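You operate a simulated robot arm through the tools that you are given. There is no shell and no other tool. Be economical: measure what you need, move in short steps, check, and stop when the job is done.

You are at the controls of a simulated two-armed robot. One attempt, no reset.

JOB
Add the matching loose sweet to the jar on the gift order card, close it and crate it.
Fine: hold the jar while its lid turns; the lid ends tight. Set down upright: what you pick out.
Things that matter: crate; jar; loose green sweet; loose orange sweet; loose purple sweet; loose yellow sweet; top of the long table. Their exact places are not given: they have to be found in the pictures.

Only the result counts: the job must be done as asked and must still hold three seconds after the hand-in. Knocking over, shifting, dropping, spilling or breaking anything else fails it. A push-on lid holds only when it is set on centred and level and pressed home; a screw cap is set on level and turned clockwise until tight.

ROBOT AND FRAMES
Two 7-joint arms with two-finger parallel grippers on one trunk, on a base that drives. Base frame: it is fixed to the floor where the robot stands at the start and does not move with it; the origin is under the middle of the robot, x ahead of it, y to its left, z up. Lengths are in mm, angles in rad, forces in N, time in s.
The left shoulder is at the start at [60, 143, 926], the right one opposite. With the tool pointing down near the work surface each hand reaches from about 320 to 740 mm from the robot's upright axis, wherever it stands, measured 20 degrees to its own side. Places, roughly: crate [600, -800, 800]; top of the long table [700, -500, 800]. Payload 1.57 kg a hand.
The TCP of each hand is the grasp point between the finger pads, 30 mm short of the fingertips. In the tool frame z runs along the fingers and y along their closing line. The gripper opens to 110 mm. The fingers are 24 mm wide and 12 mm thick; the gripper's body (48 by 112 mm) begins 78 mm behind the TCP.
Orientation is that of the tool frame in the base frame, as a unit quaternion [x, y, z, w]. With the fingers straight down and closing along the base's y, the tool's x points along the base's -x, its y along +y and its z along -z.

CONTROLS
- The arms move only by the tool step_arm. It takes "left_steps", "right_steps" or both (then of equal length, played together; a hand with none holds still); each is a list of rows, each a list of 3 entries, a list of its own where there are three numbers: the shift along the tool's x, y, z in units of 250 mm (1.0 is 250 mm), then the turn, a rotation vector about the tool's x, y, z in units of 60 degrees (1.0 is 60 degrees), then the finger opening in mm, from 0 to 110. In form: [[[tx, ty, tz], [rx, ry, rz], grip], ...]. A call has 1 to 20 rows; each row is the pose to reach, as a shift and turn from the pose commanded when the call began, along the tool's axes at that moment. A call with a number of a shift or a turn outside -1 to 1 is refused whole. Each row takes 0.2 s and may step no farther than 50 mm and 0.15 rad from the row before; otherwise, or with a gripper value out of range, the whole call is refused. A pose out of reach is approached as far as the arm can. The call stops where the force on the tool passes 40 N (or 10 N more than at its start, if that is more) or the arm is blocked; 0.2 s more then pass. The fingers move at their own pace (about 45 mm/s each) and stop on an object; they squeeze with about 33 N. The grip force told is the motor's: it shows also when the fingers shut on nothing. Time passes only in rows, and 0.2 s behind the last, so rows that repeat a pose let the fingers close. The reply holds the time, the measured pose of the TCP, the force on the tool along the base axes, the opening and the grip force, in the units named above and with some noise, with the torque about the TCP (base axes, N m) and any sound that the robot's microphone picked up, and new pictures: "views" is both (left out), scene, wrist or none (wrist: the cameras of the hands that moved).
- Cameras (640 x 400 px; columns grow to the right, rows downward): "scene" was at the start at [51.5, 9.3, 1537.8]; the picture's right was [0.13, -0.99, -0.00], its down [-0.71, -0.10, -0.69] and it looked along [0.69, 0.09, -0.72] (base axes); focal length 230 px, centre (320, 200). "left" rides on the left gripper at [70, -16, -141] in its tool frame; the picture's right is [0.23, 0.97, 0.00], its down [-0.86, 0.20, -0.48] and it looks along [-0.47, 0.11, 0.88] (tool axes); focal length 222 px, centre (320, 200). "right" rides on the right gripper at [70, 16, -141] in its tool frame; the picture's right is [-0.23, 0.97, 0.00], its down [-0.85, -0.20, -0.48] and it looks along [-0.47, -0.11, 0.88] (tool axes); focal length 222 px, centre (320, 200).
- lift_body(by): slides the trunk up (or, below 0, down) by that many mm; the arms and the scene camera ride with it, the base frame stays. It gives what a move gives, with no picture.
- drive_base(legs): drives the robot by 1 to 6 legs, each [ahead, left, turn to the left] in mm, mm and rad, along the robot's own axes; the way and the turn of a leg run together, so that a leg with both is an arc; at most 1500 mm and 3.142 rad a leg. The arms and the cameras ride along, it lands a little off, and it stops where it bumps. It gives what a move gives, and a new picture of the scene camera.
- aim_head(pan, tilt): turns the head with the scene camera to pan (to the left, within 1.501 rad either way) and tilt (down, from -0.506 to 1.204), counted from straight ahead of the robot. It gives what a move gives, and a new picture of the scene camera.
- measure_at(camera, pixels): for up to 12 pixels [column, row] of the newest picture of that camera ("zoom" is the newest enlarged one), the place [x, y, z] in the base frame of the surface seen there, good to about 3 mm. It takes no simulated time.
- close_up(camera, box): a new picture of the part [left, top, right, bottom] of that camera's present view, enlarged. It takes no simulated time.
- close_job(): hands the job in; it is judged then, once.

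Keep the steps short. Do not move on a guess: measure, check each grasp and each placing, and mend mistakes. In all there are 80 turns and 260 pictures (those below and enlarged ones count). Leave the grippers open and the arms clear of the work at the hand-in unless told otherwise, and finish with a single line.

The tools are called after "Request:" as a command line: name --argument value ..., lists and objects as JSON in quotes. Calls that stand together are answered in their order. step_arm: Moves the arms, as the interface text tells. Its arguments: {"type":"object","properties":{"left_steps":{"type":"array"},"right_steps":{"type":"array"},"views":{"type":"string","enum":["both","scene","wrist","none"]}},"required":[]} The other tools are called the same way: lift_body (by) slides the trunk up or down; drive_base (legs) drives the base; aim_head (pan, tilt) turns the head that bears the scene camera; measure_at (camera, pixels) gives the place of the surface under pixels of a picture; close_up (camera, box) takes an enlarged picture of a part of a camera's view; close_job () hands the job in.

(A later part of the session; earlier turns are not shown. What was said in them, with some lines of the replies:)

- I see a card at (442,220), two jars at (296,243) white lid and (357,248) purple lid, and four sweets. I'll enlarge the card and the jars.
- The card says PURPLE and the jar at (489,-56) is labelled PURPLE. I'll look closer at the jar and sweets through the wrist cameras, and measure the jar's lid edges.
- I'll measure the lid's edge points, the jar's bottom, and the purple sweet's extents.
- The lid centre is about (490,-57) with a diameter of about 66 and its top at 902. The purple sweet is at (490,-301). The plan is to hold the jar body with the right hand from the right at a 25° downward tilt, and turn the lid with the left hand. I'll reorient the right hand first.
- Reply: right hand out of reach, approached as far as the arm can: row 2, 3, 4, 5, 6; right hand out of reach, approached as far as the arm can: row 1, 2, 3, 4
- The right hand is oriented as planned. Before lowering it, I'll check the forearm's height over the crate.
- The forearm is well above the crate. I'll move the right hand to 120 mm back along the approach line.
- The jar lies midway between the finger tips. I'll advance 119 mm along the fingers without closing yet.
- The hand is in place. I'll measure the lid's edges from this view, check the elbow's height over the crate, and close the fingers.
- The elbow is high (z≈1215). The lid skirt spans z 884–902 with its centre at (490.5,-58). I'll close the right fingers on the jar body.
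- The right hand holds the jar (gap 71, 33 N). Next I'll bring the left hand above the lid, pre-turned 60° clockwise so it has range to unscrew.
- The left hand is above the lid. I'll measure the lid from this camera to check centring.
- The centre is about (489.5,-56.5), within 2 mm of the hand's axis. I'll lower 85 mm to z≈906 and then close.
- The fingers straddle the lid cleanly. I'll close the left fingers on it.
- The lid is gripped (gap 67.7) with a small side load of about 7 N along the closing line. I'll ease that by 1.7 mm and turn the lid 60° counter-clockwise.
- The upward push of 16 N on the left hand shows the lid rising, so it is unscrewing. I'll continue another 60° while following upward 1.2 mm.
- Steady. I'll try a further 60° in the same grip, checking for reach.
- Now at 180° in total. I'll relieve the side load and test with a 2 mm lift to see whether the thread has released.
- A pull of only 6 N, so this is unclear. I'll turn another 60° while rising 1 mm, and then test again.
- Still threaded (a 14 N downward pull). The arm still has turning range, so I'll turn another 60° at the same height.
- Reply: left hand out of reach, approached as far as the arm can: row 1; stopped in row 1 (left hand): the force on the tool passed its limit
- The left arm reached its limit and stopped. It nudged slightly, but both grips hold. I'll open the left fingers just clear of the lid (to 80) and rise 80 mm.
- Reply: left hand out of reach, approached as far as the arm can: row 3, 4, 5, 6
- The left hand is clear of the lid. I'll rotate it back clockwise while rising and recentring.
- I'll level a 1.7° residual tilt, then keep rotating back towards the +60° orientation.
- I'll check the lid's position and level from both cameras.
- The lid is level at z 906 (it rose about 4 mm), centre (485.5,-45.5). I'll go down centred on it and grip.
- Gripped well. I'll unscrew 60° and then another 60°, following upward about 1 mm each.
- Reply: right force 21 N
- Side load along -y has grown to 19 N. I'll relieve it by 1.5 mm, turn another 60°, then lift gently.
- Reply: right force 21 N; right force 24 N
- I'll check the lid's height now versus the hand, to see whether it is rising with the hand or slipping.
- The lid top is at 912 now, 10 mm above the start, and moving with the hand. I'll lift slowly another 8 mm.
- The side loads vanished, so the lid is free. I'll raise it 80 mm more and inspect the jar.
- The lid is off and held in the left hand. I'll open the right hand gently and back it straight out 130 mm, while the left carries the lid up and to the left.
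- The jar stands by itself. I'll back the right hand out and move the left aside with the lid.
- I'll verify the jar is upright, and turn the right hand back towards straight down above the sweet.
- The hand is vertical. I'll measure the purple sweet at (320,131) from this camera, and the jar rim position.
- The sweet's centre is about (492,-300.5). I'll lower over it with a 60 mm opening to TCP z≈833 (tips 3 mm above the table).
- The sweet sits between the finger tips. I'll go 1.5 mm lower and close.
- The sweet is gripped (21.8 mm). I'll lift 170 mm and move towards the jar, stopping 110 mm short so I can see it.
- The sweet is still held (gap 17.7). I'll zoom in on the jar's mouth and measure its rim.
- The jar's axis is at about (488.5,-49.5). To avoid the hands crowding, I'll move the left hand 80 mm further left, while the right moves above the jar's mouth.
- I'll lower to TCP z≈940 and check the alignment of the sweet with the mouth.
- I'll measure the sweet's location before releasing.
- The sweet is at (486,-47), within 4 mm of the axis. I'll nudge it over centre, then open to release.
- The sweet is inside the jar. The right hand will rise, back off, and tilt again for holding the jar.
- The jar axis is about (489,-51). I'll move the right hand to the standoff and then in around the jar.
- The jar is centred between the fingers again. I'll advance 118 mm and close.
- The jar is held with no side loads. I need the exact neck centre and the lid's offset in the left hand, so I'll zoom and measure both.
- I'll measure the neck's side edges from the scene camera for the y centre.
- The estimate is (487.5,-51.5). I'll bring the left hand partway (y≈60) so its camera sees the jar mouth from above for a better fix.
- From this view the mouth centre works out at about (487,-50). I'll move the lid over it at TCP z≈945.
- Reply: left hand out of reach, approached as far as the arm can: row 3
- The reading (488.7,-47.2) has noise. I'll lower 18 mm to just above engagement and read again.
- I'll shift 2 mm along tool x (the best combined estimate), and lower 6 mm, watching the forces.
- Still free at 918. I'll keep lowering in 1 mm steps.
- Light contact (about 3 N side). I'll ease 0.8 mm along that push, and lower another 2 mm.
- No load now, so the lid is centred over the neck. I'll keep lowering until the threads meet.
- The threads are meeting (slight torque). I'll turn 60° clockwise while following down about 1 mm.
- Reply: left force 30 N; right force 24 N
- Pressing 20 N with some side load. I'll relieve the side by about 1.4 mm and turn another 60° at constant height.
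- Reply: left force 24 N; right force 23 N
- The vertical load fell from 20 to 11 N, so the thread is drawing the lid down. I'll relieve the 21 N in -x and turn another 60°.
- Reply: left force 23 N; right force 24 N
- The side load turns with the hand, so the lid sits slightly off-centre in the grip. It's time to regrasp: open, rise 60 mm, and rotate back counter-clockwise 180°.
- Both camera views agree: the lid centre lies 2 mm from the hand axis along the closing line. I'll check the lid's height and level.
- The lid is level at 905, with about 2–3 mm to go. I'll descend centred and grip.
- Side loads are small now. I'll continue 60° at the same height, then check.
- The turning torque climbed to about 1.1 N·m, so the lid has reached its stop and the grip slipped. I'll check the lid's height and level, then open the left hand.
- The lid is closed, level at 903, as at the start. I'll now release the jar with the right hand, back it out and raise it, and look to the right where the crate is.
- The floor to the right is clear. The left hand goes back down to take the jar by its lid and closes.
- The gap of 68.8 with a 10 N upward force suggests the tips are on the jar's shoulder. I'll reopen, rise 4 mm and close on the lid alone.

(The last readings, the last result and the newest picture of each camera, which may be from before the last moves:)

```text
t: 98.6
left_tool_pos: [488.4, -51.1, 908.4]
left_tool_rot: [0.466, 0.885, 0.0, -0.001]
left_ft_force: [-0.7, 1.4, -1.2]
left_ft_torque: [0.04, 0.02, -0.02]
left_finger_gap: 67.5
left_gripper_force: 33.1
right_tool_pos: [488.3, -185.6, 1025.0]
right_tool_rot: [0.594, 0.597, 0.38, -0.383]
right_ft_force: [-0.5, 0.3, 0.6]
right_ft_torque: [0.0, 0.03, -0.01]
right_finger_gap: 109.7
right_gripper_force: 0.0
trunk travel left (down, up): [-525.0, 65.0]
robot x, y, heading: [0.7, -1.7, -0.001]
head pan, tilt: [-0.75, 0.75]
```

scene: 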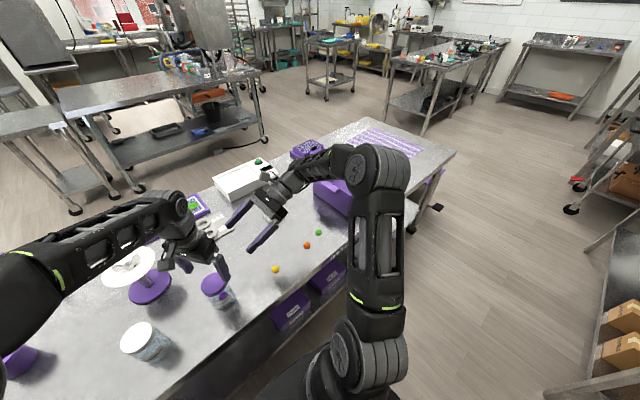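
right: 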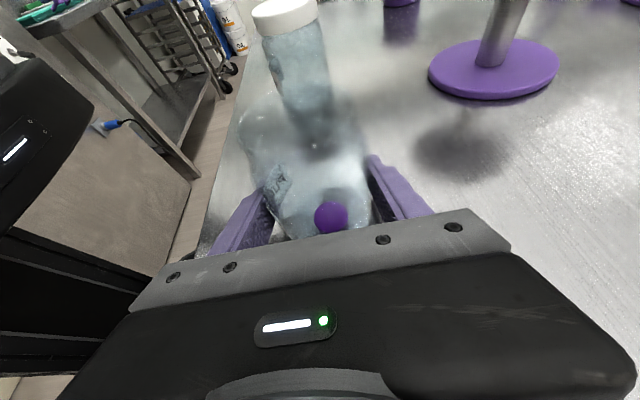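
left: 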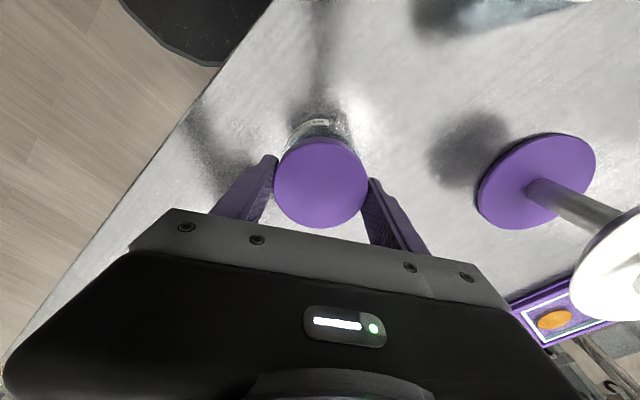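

Good grip (67.5). I'll lift the jar 165 mm, and move the right hand further away and up.

Request:
step_arm --left_steps '[[[0, 0, -0.06], [0, 0, 0], 40], [[0, 0, -0.18], [0, 0, 0], 40], [[0, 0, -0.3], [0, 0, 0], 40], [[0, 0, -0.42], [0, 0, 0], 40], [[0, 0, -0.54], [0, 0, 0], 40], [[0, 0, -0.66], [0, 0, 0], 40]]' --right_steps '[[[0.04, 0, -0.08], [0, 0, 0], 110], [[0.08, 0, -0.16], [0, 0, 0], 110], [[0.12, 0, -0.24], [0, 0, 0], 110], [[0.16, 0, -0.32], [0, 0, 0], 110], [[0.18, 0, -0.36], [0, 0, 0], 110], [[0.2, 0, -0.4], [0, 0, 0], 110]]' --views "both"

```text
t: 100.0
left_tool_pos: [487.8, -50.4, 1075.4]
left_tool_rot: [0.468, 0.884, 0.001, -0.001]
left_ft_force: [-0.9, -0.1, -1.0]
left_ft_torque: [-0.01, -0.02, 0.04]
left_finger_gap: 67.2
left_gripper_force: 33.5
right_tool_pos: [489.9, -228.6, 1079.7]
right_tool_rot: [0.594, 0.597, 0.38, -0.382]
right_ft_force: [-0.4, -0.4, 0.3]
right_ft_torque: [-0.01, -0.01, -0.02]
right_finger_gap: 109.8
right_gripper_force: 0.0
right hand out of reach, approached as far as the arm can: row 4, 5, 6
trunk travel left (down, up): [-525.0, 65.0]
robot x, y, heading: [1.5, 0.3, 0.001]
head pan, tilt: [-0.75, 0.75]
```

scene: 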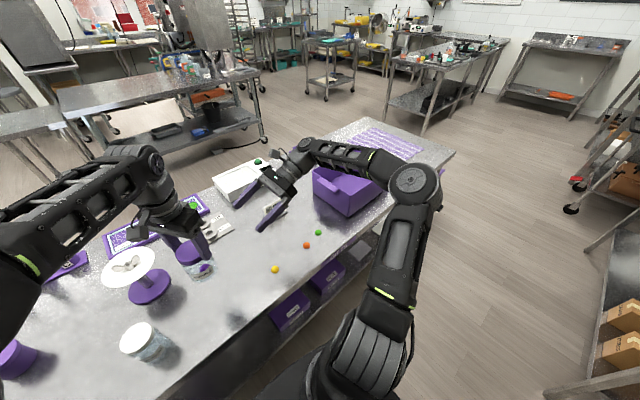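
right: 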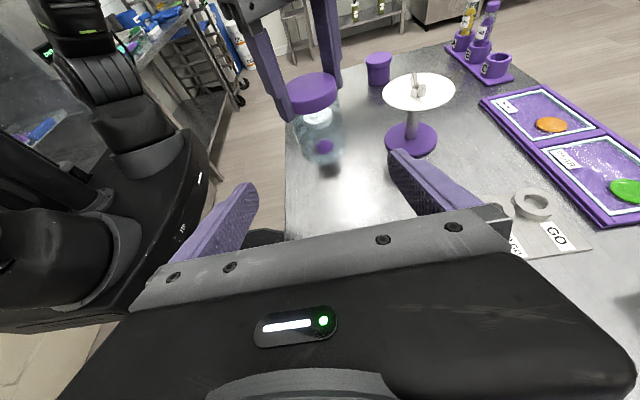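
left: 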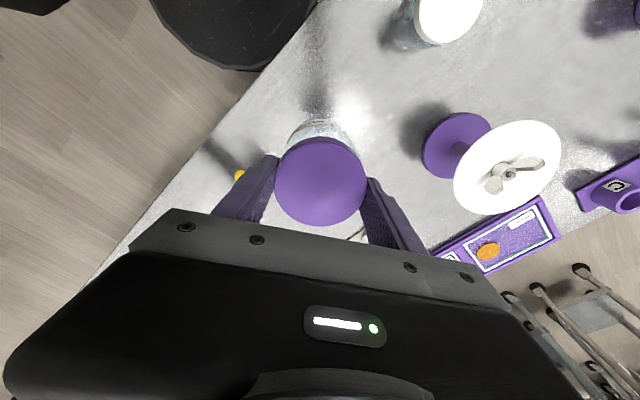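

The jar is lifted with the sweet inside. I'll measure the crate now, around (350,190).

Request:
close_up --camera "scene" --box '[290, 140, 410, 230]'

Request:
measure_at --camera "zoom" --pixels '[[120, 180], [310, 240], [320, 290], [400, 270], [480, 250], [310, 190], [250, 190], [270, 270], [320, 370], [515, 245], [210, 175], [350, 220]]'

```text
4.44 times, centred on (350, 185) of scene
```

zoom: 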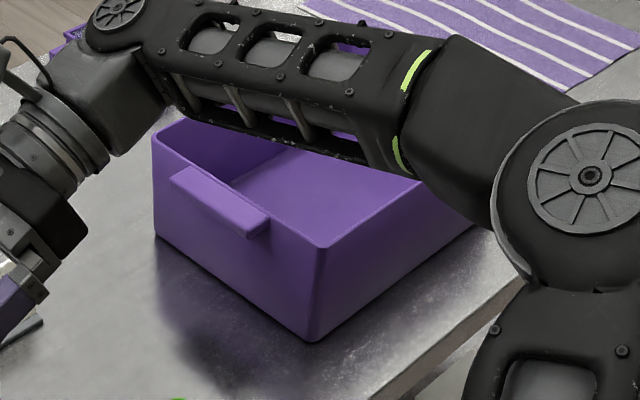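

```text
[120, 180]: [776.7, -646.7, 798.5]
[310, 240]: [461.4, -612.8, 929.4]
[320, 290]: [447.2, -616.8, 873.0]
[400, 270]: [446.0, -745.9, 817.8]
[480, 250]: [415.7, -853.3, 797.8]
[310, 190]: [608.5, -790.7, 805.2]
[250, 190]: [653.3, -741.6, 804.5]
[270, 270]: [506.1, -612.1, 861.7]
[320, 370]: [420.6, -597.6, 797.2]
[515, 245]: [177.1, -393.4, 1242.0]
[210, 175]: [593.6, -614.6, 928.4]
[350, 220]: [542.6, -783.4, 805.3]
```

The crate's walls reach 930, its floor is at 805, its left wall is at y≈-613 and its front at x≈446. The jar bottom is at about 967 and clears the walls. I'll drive 740 mm to the right.

Request:
drive_base --legs '[[0, -370, 0], [0, -370, 0]]'

```text
t: 104.3
left_tool_pos: [494.6, -794.2, 1074.4]
left_tool_rot: [0.462, 0.887, 0.0, -0.001]
left_ft_force: [-0.2, -0.7, -1.5]
left_ft_torque: [0.01, 0.04, -0.01]
left_finger_gap: 67.2
left_gripper_force: 33.1
right_tool_pos: [497.5, -970.4, 1080.0]
right_tool_rot: [0.59, 0.602, 0.377, -0.385]
right_ft_force: [0.2, -0.9, 0.7]
right_ft_torque: [0.01, -0.03, 0.02]
right_finger_gap: 110.1
right_gripper_force: 0.2
trunk travel left (down, up): [-525.0, 65.0]
robot x, y, heading: [5.8, -749.0, 0.01]
head pan, tilt: [-0.75, 0.75]
```

scene: 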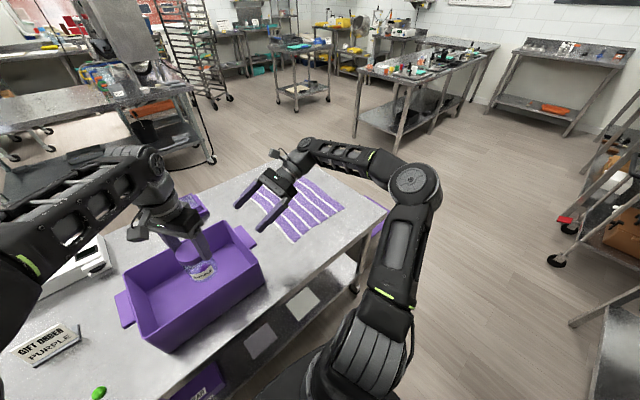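

The jar is over the crate area at (495,-794). I'll measure the crate's interior in this view and move the jar 100 mm ahead towards the middle.

Request:
measure_at --camera "scene" --pixels '[[170, 290], [200, 320], [235, 270], [130, 285], [160, 345], [262, 268], [240, 232], [230, 285], [170, 335]]'

Request:
step_arm --left_steps '[[[-0.058, 0.082, 0], [0, 0, 0], 40], [[-0.115, 0.164, 0], [0, 0, 0], 40], [[-0.173, 0.246, 0], [0, 0, 0], 40], [[-0.23, 0.328, 0], [0, 0, 0], 40], [[-0.23, 0.328, 0], [0, 0, 0], 40]]' --views "both"

```text
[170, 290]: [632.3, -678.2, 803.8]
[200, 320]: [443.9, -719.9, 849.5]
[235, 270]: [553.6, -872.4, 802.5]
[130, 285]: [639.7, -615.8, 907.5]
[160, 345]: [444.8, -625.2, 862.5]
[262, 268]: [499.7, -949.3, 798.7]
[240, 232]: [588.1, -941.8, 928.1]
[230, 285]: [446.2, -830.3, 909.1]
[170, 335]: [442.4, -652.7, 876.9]
```

```text
t: 105.5
left_tool_pos: [502.4, -794.5, 1075.6]
left_tool_rot: [0.462, 0.887, -0.001, 0.0]
left_ft_force: [-0.3, -0.3, -0.5]
left_ft_torque: [0.0, -0.01, 0.02]
left_finger_gap: 67.0
left_gripper_force: 33.1
left hand out of reach, approached as far as the arm can: row 1, 2, 3, 4, 5
right_tool_pos: [497.9, -970.0, 1079.7]
right_tool_rot: [0.59, 0.601, 0.378, -0.384]
right_ft_force: [0.5, 0.1, -0.5]
right_ft_torque: [0.01, 0.03, 0.0]
right_finger_gap: 110.0
right_gripper_force: 0.2
trunk travel left (down, up): [-525.0, 65.0]
robot x, y, heading: [4.1, -753.0, 0.01]
head pan, tilt: [-0.75, 0.75]
```

scene: 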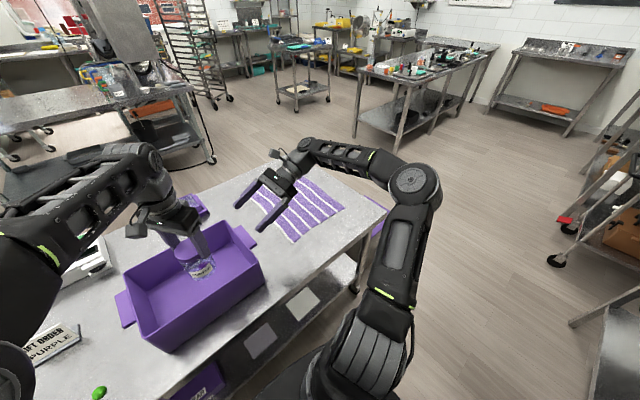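
left: 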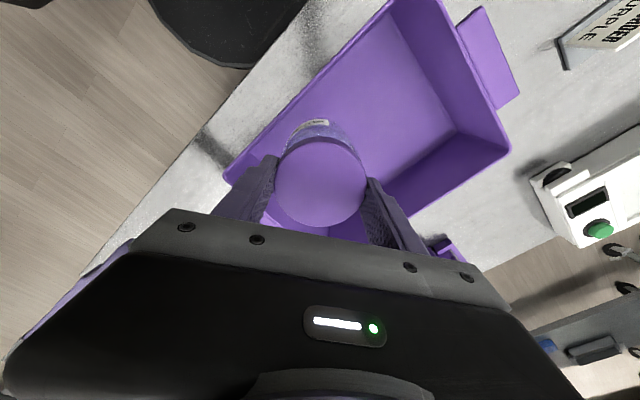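

The arm couldn't reach further in this wrist orientation. I'll turn the wrist back to neutral (-55°), which should free the reach. The jar just spins in the air.

Request:
step_arm --left_steps '[[[0, 0, 0], [0, 0, -0.115], 40], [[0, 0, 0], [0, 0, -0.23], 40], [[0, 0, 0], [0, 0, -0.345], 40], [[0, 0, 0], [0, 0, -0.46], 40], [[0, 0, 0], [0, 0, -0.575], 40], [[0, 0, 0], [0, 0, -0.69], 40], [[0, 0, 0], [0, 0, -0.805], 40], [[0, 0, 0], [0, 0, -0.917], 40]]' --views "scene"

```text
t: 107.3
left_tool_pos: [504.1, -795.2, 1073.9]
left_tool_rot: [-0.001, 1.0, 0.001, 0.0]
left_ft_force: [0.0, -0.6, -1.6]
left_ft_torque: [-0.03, 0.01, -0.05]
left_finger_gap: 67.3
left_gripper_force: 33.2
right_tool_pos: [496.9, -971.4, 1080.6]
right_tool_rot: [0.59, 0.601, 0.378, -0.385]
right_ft_force: [-0.4, 0.6, -0.3]
right_ft_torque: [0.03, -0.02, -0.01]
right_finger_gap: 109.9
right_gripper_force: 0.0
trunk travel left (down, up): [-525.0, 65.0]
robot x, y, heading: [4.8, -751.1, 0.013]
head pan, tilt: [-0.75, 0.75]
```

scene: 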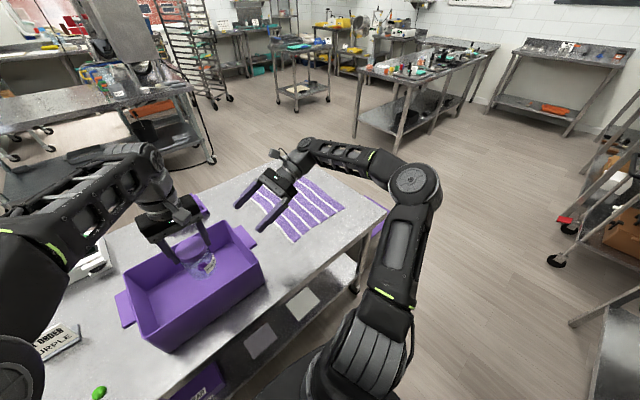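

The wrist is neutral. I'll move 90 mm ahead (tool -x).

Request:
step_arm --left_steps '[[[-0.09, 0, 0], [0, 0, 0], 40], [[-0.18, 0, 0], [0, 0, 0], 40], [[-0.27, 0, 0], [0, 0, 0], 40], [[-0.36, 0, 0], [0, 0, 0], 40], [[-0.36, 0, 0], [0, 0, 0], 40]]' --views "both"

```text
t: 108.5
left_tool_pos: [503.0, -794.5, 1073.6]
left_tool_rot: [0.0, 1.0, 0.001, 0.0]
left_ft_force: [-0.3, -0.4, -0.8]
left_ft_torque: [0.0, 0.01, 0.0]
left_finger_gap: 67.2
left_gripper_force: 32.8
left hand out of reach, approached as far as the arm can: row 1, 2, 3, 4, 5
right_tool_pos: [497.6, -971.4, 1079.2]
right_tool_rot: [0.59, 0.601, 0.378, -0.385]
right_ft_force: [0.0, 0.4, 0.2]
right_ft_torque: [-0.01, 0.01, 0.03]
right_finger_gap: 109.9
right_gripper_force: 0.1
trunk travel left (down, up): [-525.0, 65.0]
robot x, y, heading: [4.8, -749.4, 0.012]
head pan, tilt: [-0.75, 0.75]
```

scene: 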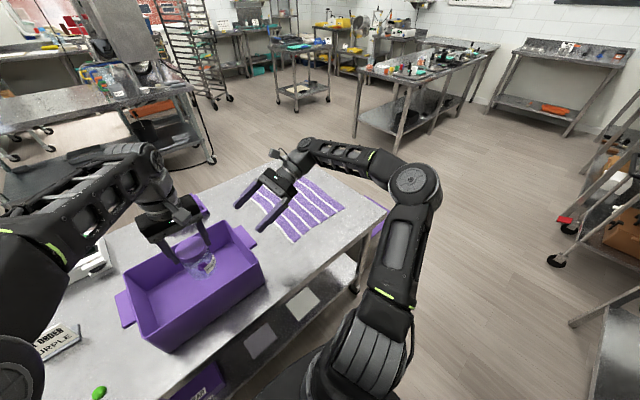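
left: 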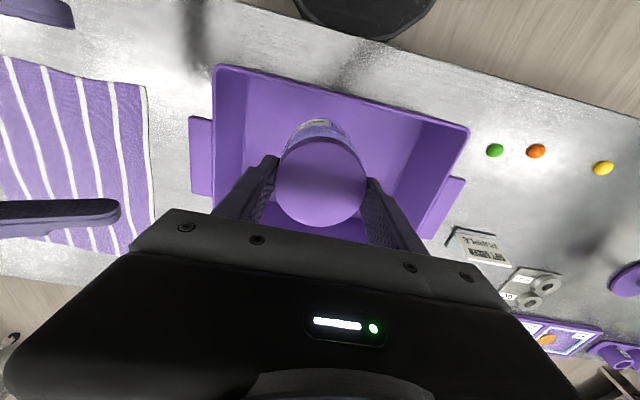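

The reach is limited at this height and across the body. I'll raise the trunk 60 mm and drive 130 mm further right, so that the crate lies on the left arm's own side.

Request:
lift_body --by 60

Request:
drive_base --legs '[[0, -130, -0.012]]'

```text
t: 109.5
left_tool_pos: [503.3, -795.5, 1135.1]
left_tool_rot: [0.0, 1.0, 0.0, -0.001]
left_ft_force: [-0.1, -0.1, -0.9]
left_ft_torque: [0.0, 0.0, 0.01]
left_finger_gap: 67.2
left_gripper_force: 33.3
right_tool_pos: [497.3, -971.9, 1138.7]
right_tool_rot: [0.59, 0.602, 0.377, -0.385]
right_ft_force: [-0.4, 0.0, -0.1]
right_ft_torque: [-0.01, 0.02, -0.01]
right_finger_gap: 109.9
right_gripper_force: 0.0
trunk travel left (down, up): [-585.0, 5.0]
robot x, y, heading: [7.1, -749.8, 0.011]
head pan, tilt: [-0.75, 0.75]
```

```text
t: 110.8
left_tool_pos: [503.6, -934.1, 1134.6]
left_tool_rot: [0.006, 1.0, 0.001, 0.0]
left_ft_force: [0.9, -0.7, -0.9]
left_ft_torque: [0.02, 0.01, 0.01]
left_finger_gap: 67.2
left_gripper_force: 33.3
right_tool_pos: [494.3, -1109.9, 1139.1]
right_tool_rot: [0.594, 0.597, 0.38, -0.383]
right_ft_force: [0.4, 0.5, 0.7]
right_ft_torque: [0.07, 0.02, -0.02]
right_finger_gap: 109.9
right_gripper_force: 0.1
trunk travel left (down, up): [-585.0, 5.0]
robot x, y, heading: [4.9, -882.5, -0.004]
head pan, tilt: [-0.75, 0.75]
```

scene: 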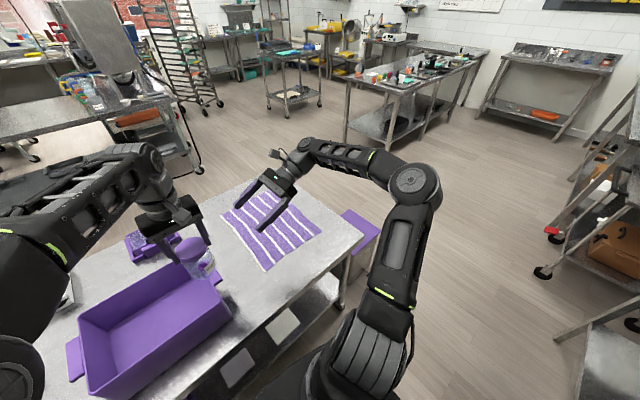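

Now I'll move the jar left 145 mm and down 55 mm, then ahead 80 mm.

Request:
step_arm --left_steps '[[[0, 0.12, 0], [0, 0, 0], 40], [[0, 0.24, 0.0], [0, 0, 0], 40], [[0, 0.36, 0.06], [0, 0, 0], 40], [[0, 0.48, 0.14], [0, 0, 0], 40], [[0, 0.58, 0.22], [0, 0, 0], 40], [[-0.1, 0.58, 0.22], [0, 0, 0], 40], [[-0.2, 0.58, 0.22], [0, 0, 0], 40], [[-0.32, 0.58, 0.22], [0, 0, 0], 40], [[-0.32, 0.58, 0.22], [0, 0, 0], 40]]' --views "both"

```text
t: 112.8
left_tool_pos: [584.3, -788.1, 1079.7]
left_tool_rot: [0.007, 1.0, 0.0, 0.0]
left_ft_force: [0.3, 0.3, -0.7]
left_ft_torque: [-0.01, -0.02, 0.01]
left_finger_gap: 67.2
left_gripper_force: 32.8
right_tool_pos: [494.6, -1106.2, 1140.0]
right_tool_rot: [0.595, 0.597, 0.379, -0.382]
right_ft_force: [-0.9, 0.2, -0.1]
right_ft_torque: [-0.03, -0.01, -0.02]
right_finger_gap: 110.1
right_gripper_force: 0.1
trunk travel left (down, up): [-585.0, 5.0]
robot x, y, heading: [5.3, -878.8, 0.003]
head pan, tilt: [-0.75, 0.75]
5 turns are left
```

scene: 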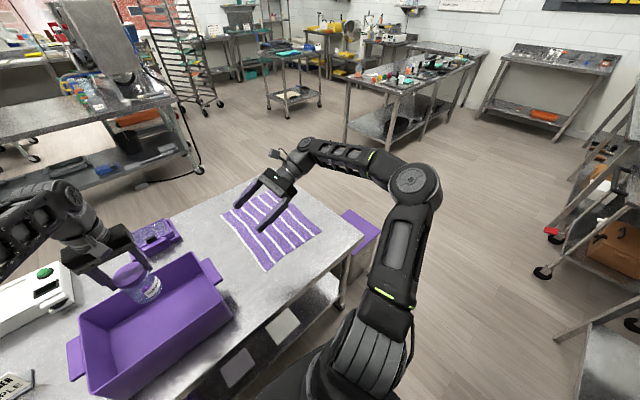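
left: 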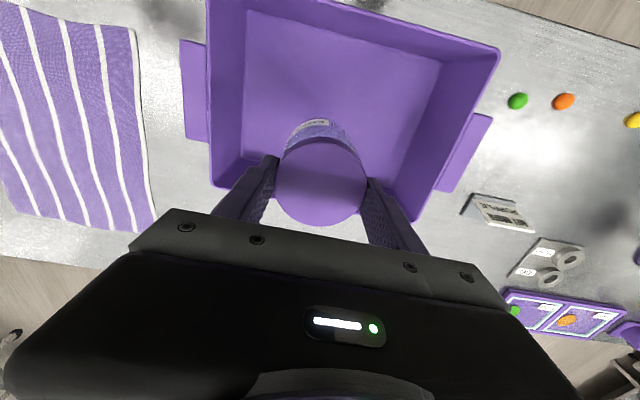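

Five turns are left. The jar is over the crate's inside (crate x about 446–672, y about -613 to -985). I'll lower it 166 mm to the floor, shifting 14 mm towards the crate's middle.

Request:
step_arm --left_steps '[[[0.03, 0, 0.1], [0, 0, 0], 40], [[0.056, 0, 0.22], [0, 0, 0], 40], [[0.056, 0, 0.34], [0, 0, 0], 40], [[0.056, 0, 0.46], [0, 0, 0], 40], [[0.056, 0, 0.56], [0, 0, 0], 40], [[0.056, 0, 0.62], [0, 0, 0], 40], [[0.056, 0, 0.645], [0, 0, 0], 40], [[0.056, 0, 0.655], [0, 0, 0], 40], [[0.056, 0, 0.66], [0, 0, 0], 40], [[0.056, 0, 0.664], [0, 0, 0], 40], [[0.056, 0, 0.664], [0, 0, 0], 40]]' --views "both"

```text
t: 115.2
left_tool_pos: [571.6, -786.6, 913.7]
left_tool_rot: [0.007, 1.0, 0.001, 0.0]
left_ft_force: [-1.0, 1.1, 4.8]
left_ft_torque: [0.04, 0.12, 0.03]
left_finger_gap: 67.0
left_gripper_force: 32.9
right_tool_pos: [494.9, -1108.2, 1140.4]
right_tool_rot: [0.594, 0.597, 0.38, -0.382]
right_ft_force: [-0.2, -0.2, -0.2]
right_ft_torque: [-0.03, -0.02, 0.02]
right_finger_gap: 109.9
right_gripper_force: 0.1
trunk travel left (down, up): [-585.0, 5.0]
robot x, y, heading: [3.5, -879.1, -0.004]
head pan, tilt: [-0.75, 0.75]
4 turns are left
```

scene: 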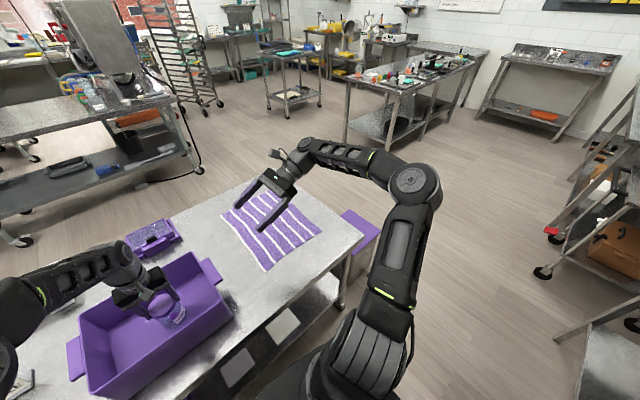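
left: 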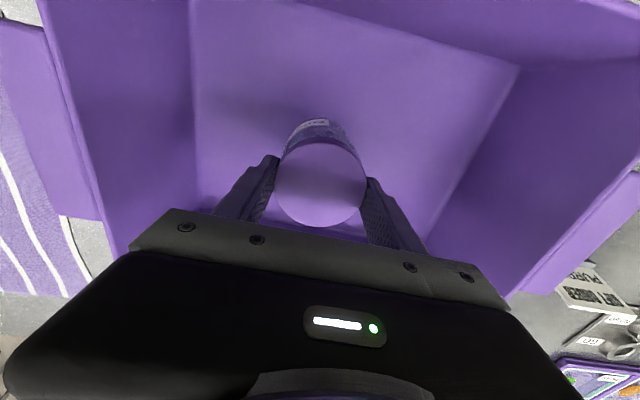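

The 4.8 N upward force shows the jar has touched the crate floor, standing level. I'll open the hand and rise straight up 190 mm.

Request:
step_arm --left_steps '[[[0, 0, 0], [0, 0, 0], 72], [[0, 0, 0], [0, 0, 0], 82], [[0, 0, 0], [0, 0, 0], 95], [[0, 0, 0], [0, 0, 0], 105], [[0, 0, 0], [0, 0, 0], 105], [[0, 0, -0.06], [0, 0, 0], 105], [[0, 0, -0.16], [0, 0, 0], 105], [[0, 0, -0.28], [0, 0, 0], 105], [[0, 0, -0.4], [0, 0, 0], 105], [[0, 0, -0.52], [0, 0, 0], 105], [[0, 0, -0.64], [0, 0, 0], 105], [[0, 0, -0.7], [0, 0, 0], 105]]' --views "both"

```text
t: 117.8
left_tool_pos: [570.6, -787.4, 1088.8]
left_tool_rot: [0.006, 1.0, 0.0, 0.0]
left_ft_force: [0.1, -0.1, 0.5]
left_ft_torque: [0.0, 0.0, -0.01]
left_finger_gap: 104.9
left_gripper_force: 0.2
right_tool_pos: [496.1, -1107.8, 1138.9]
right_tool_rot: [0.594, 0.597, 0.38, -0.382]
right_ft_force: [-0.1, 0.9, 0.2]
right_ft_torque: [0.02, -0.01, -0.02]
right_finger_gap: 110.3
right_gripper_force: 0.1
trunk travel left (down, up): [-585.0, 5.0]
robot x, y, heading: [0.1, -879.6, -0.001]
head pan, tilt: [-0.75, 0.75]
3 turns are left
```

scene: 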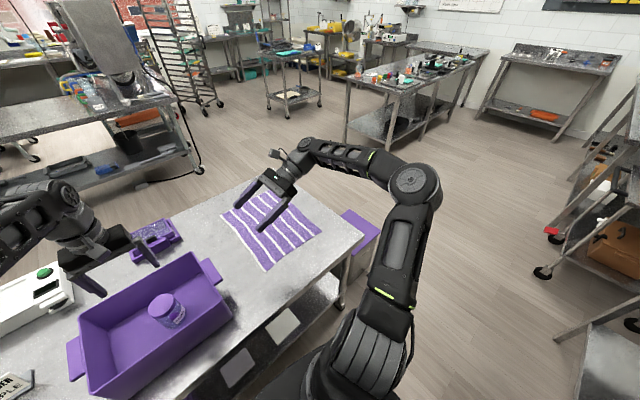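
left: 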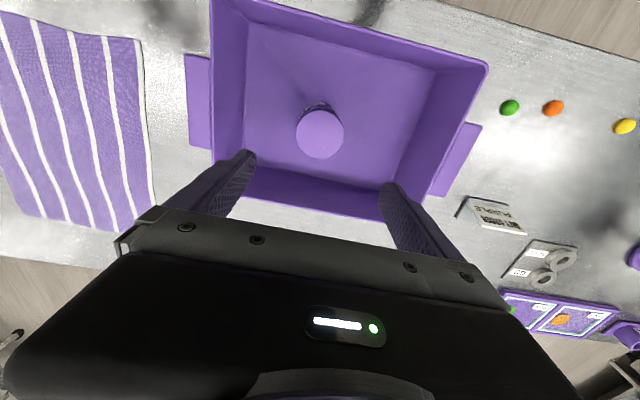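

The jar stands upright in the crate with its lid on. Both hands are open and clear, so I'm handing in.

Request:
close_job

```text
The job is handed in.
```

The purple sweet is in the PURPLE jar; its lid is screwed tight, and the jar stands upright in the crate with both hands open and clear.
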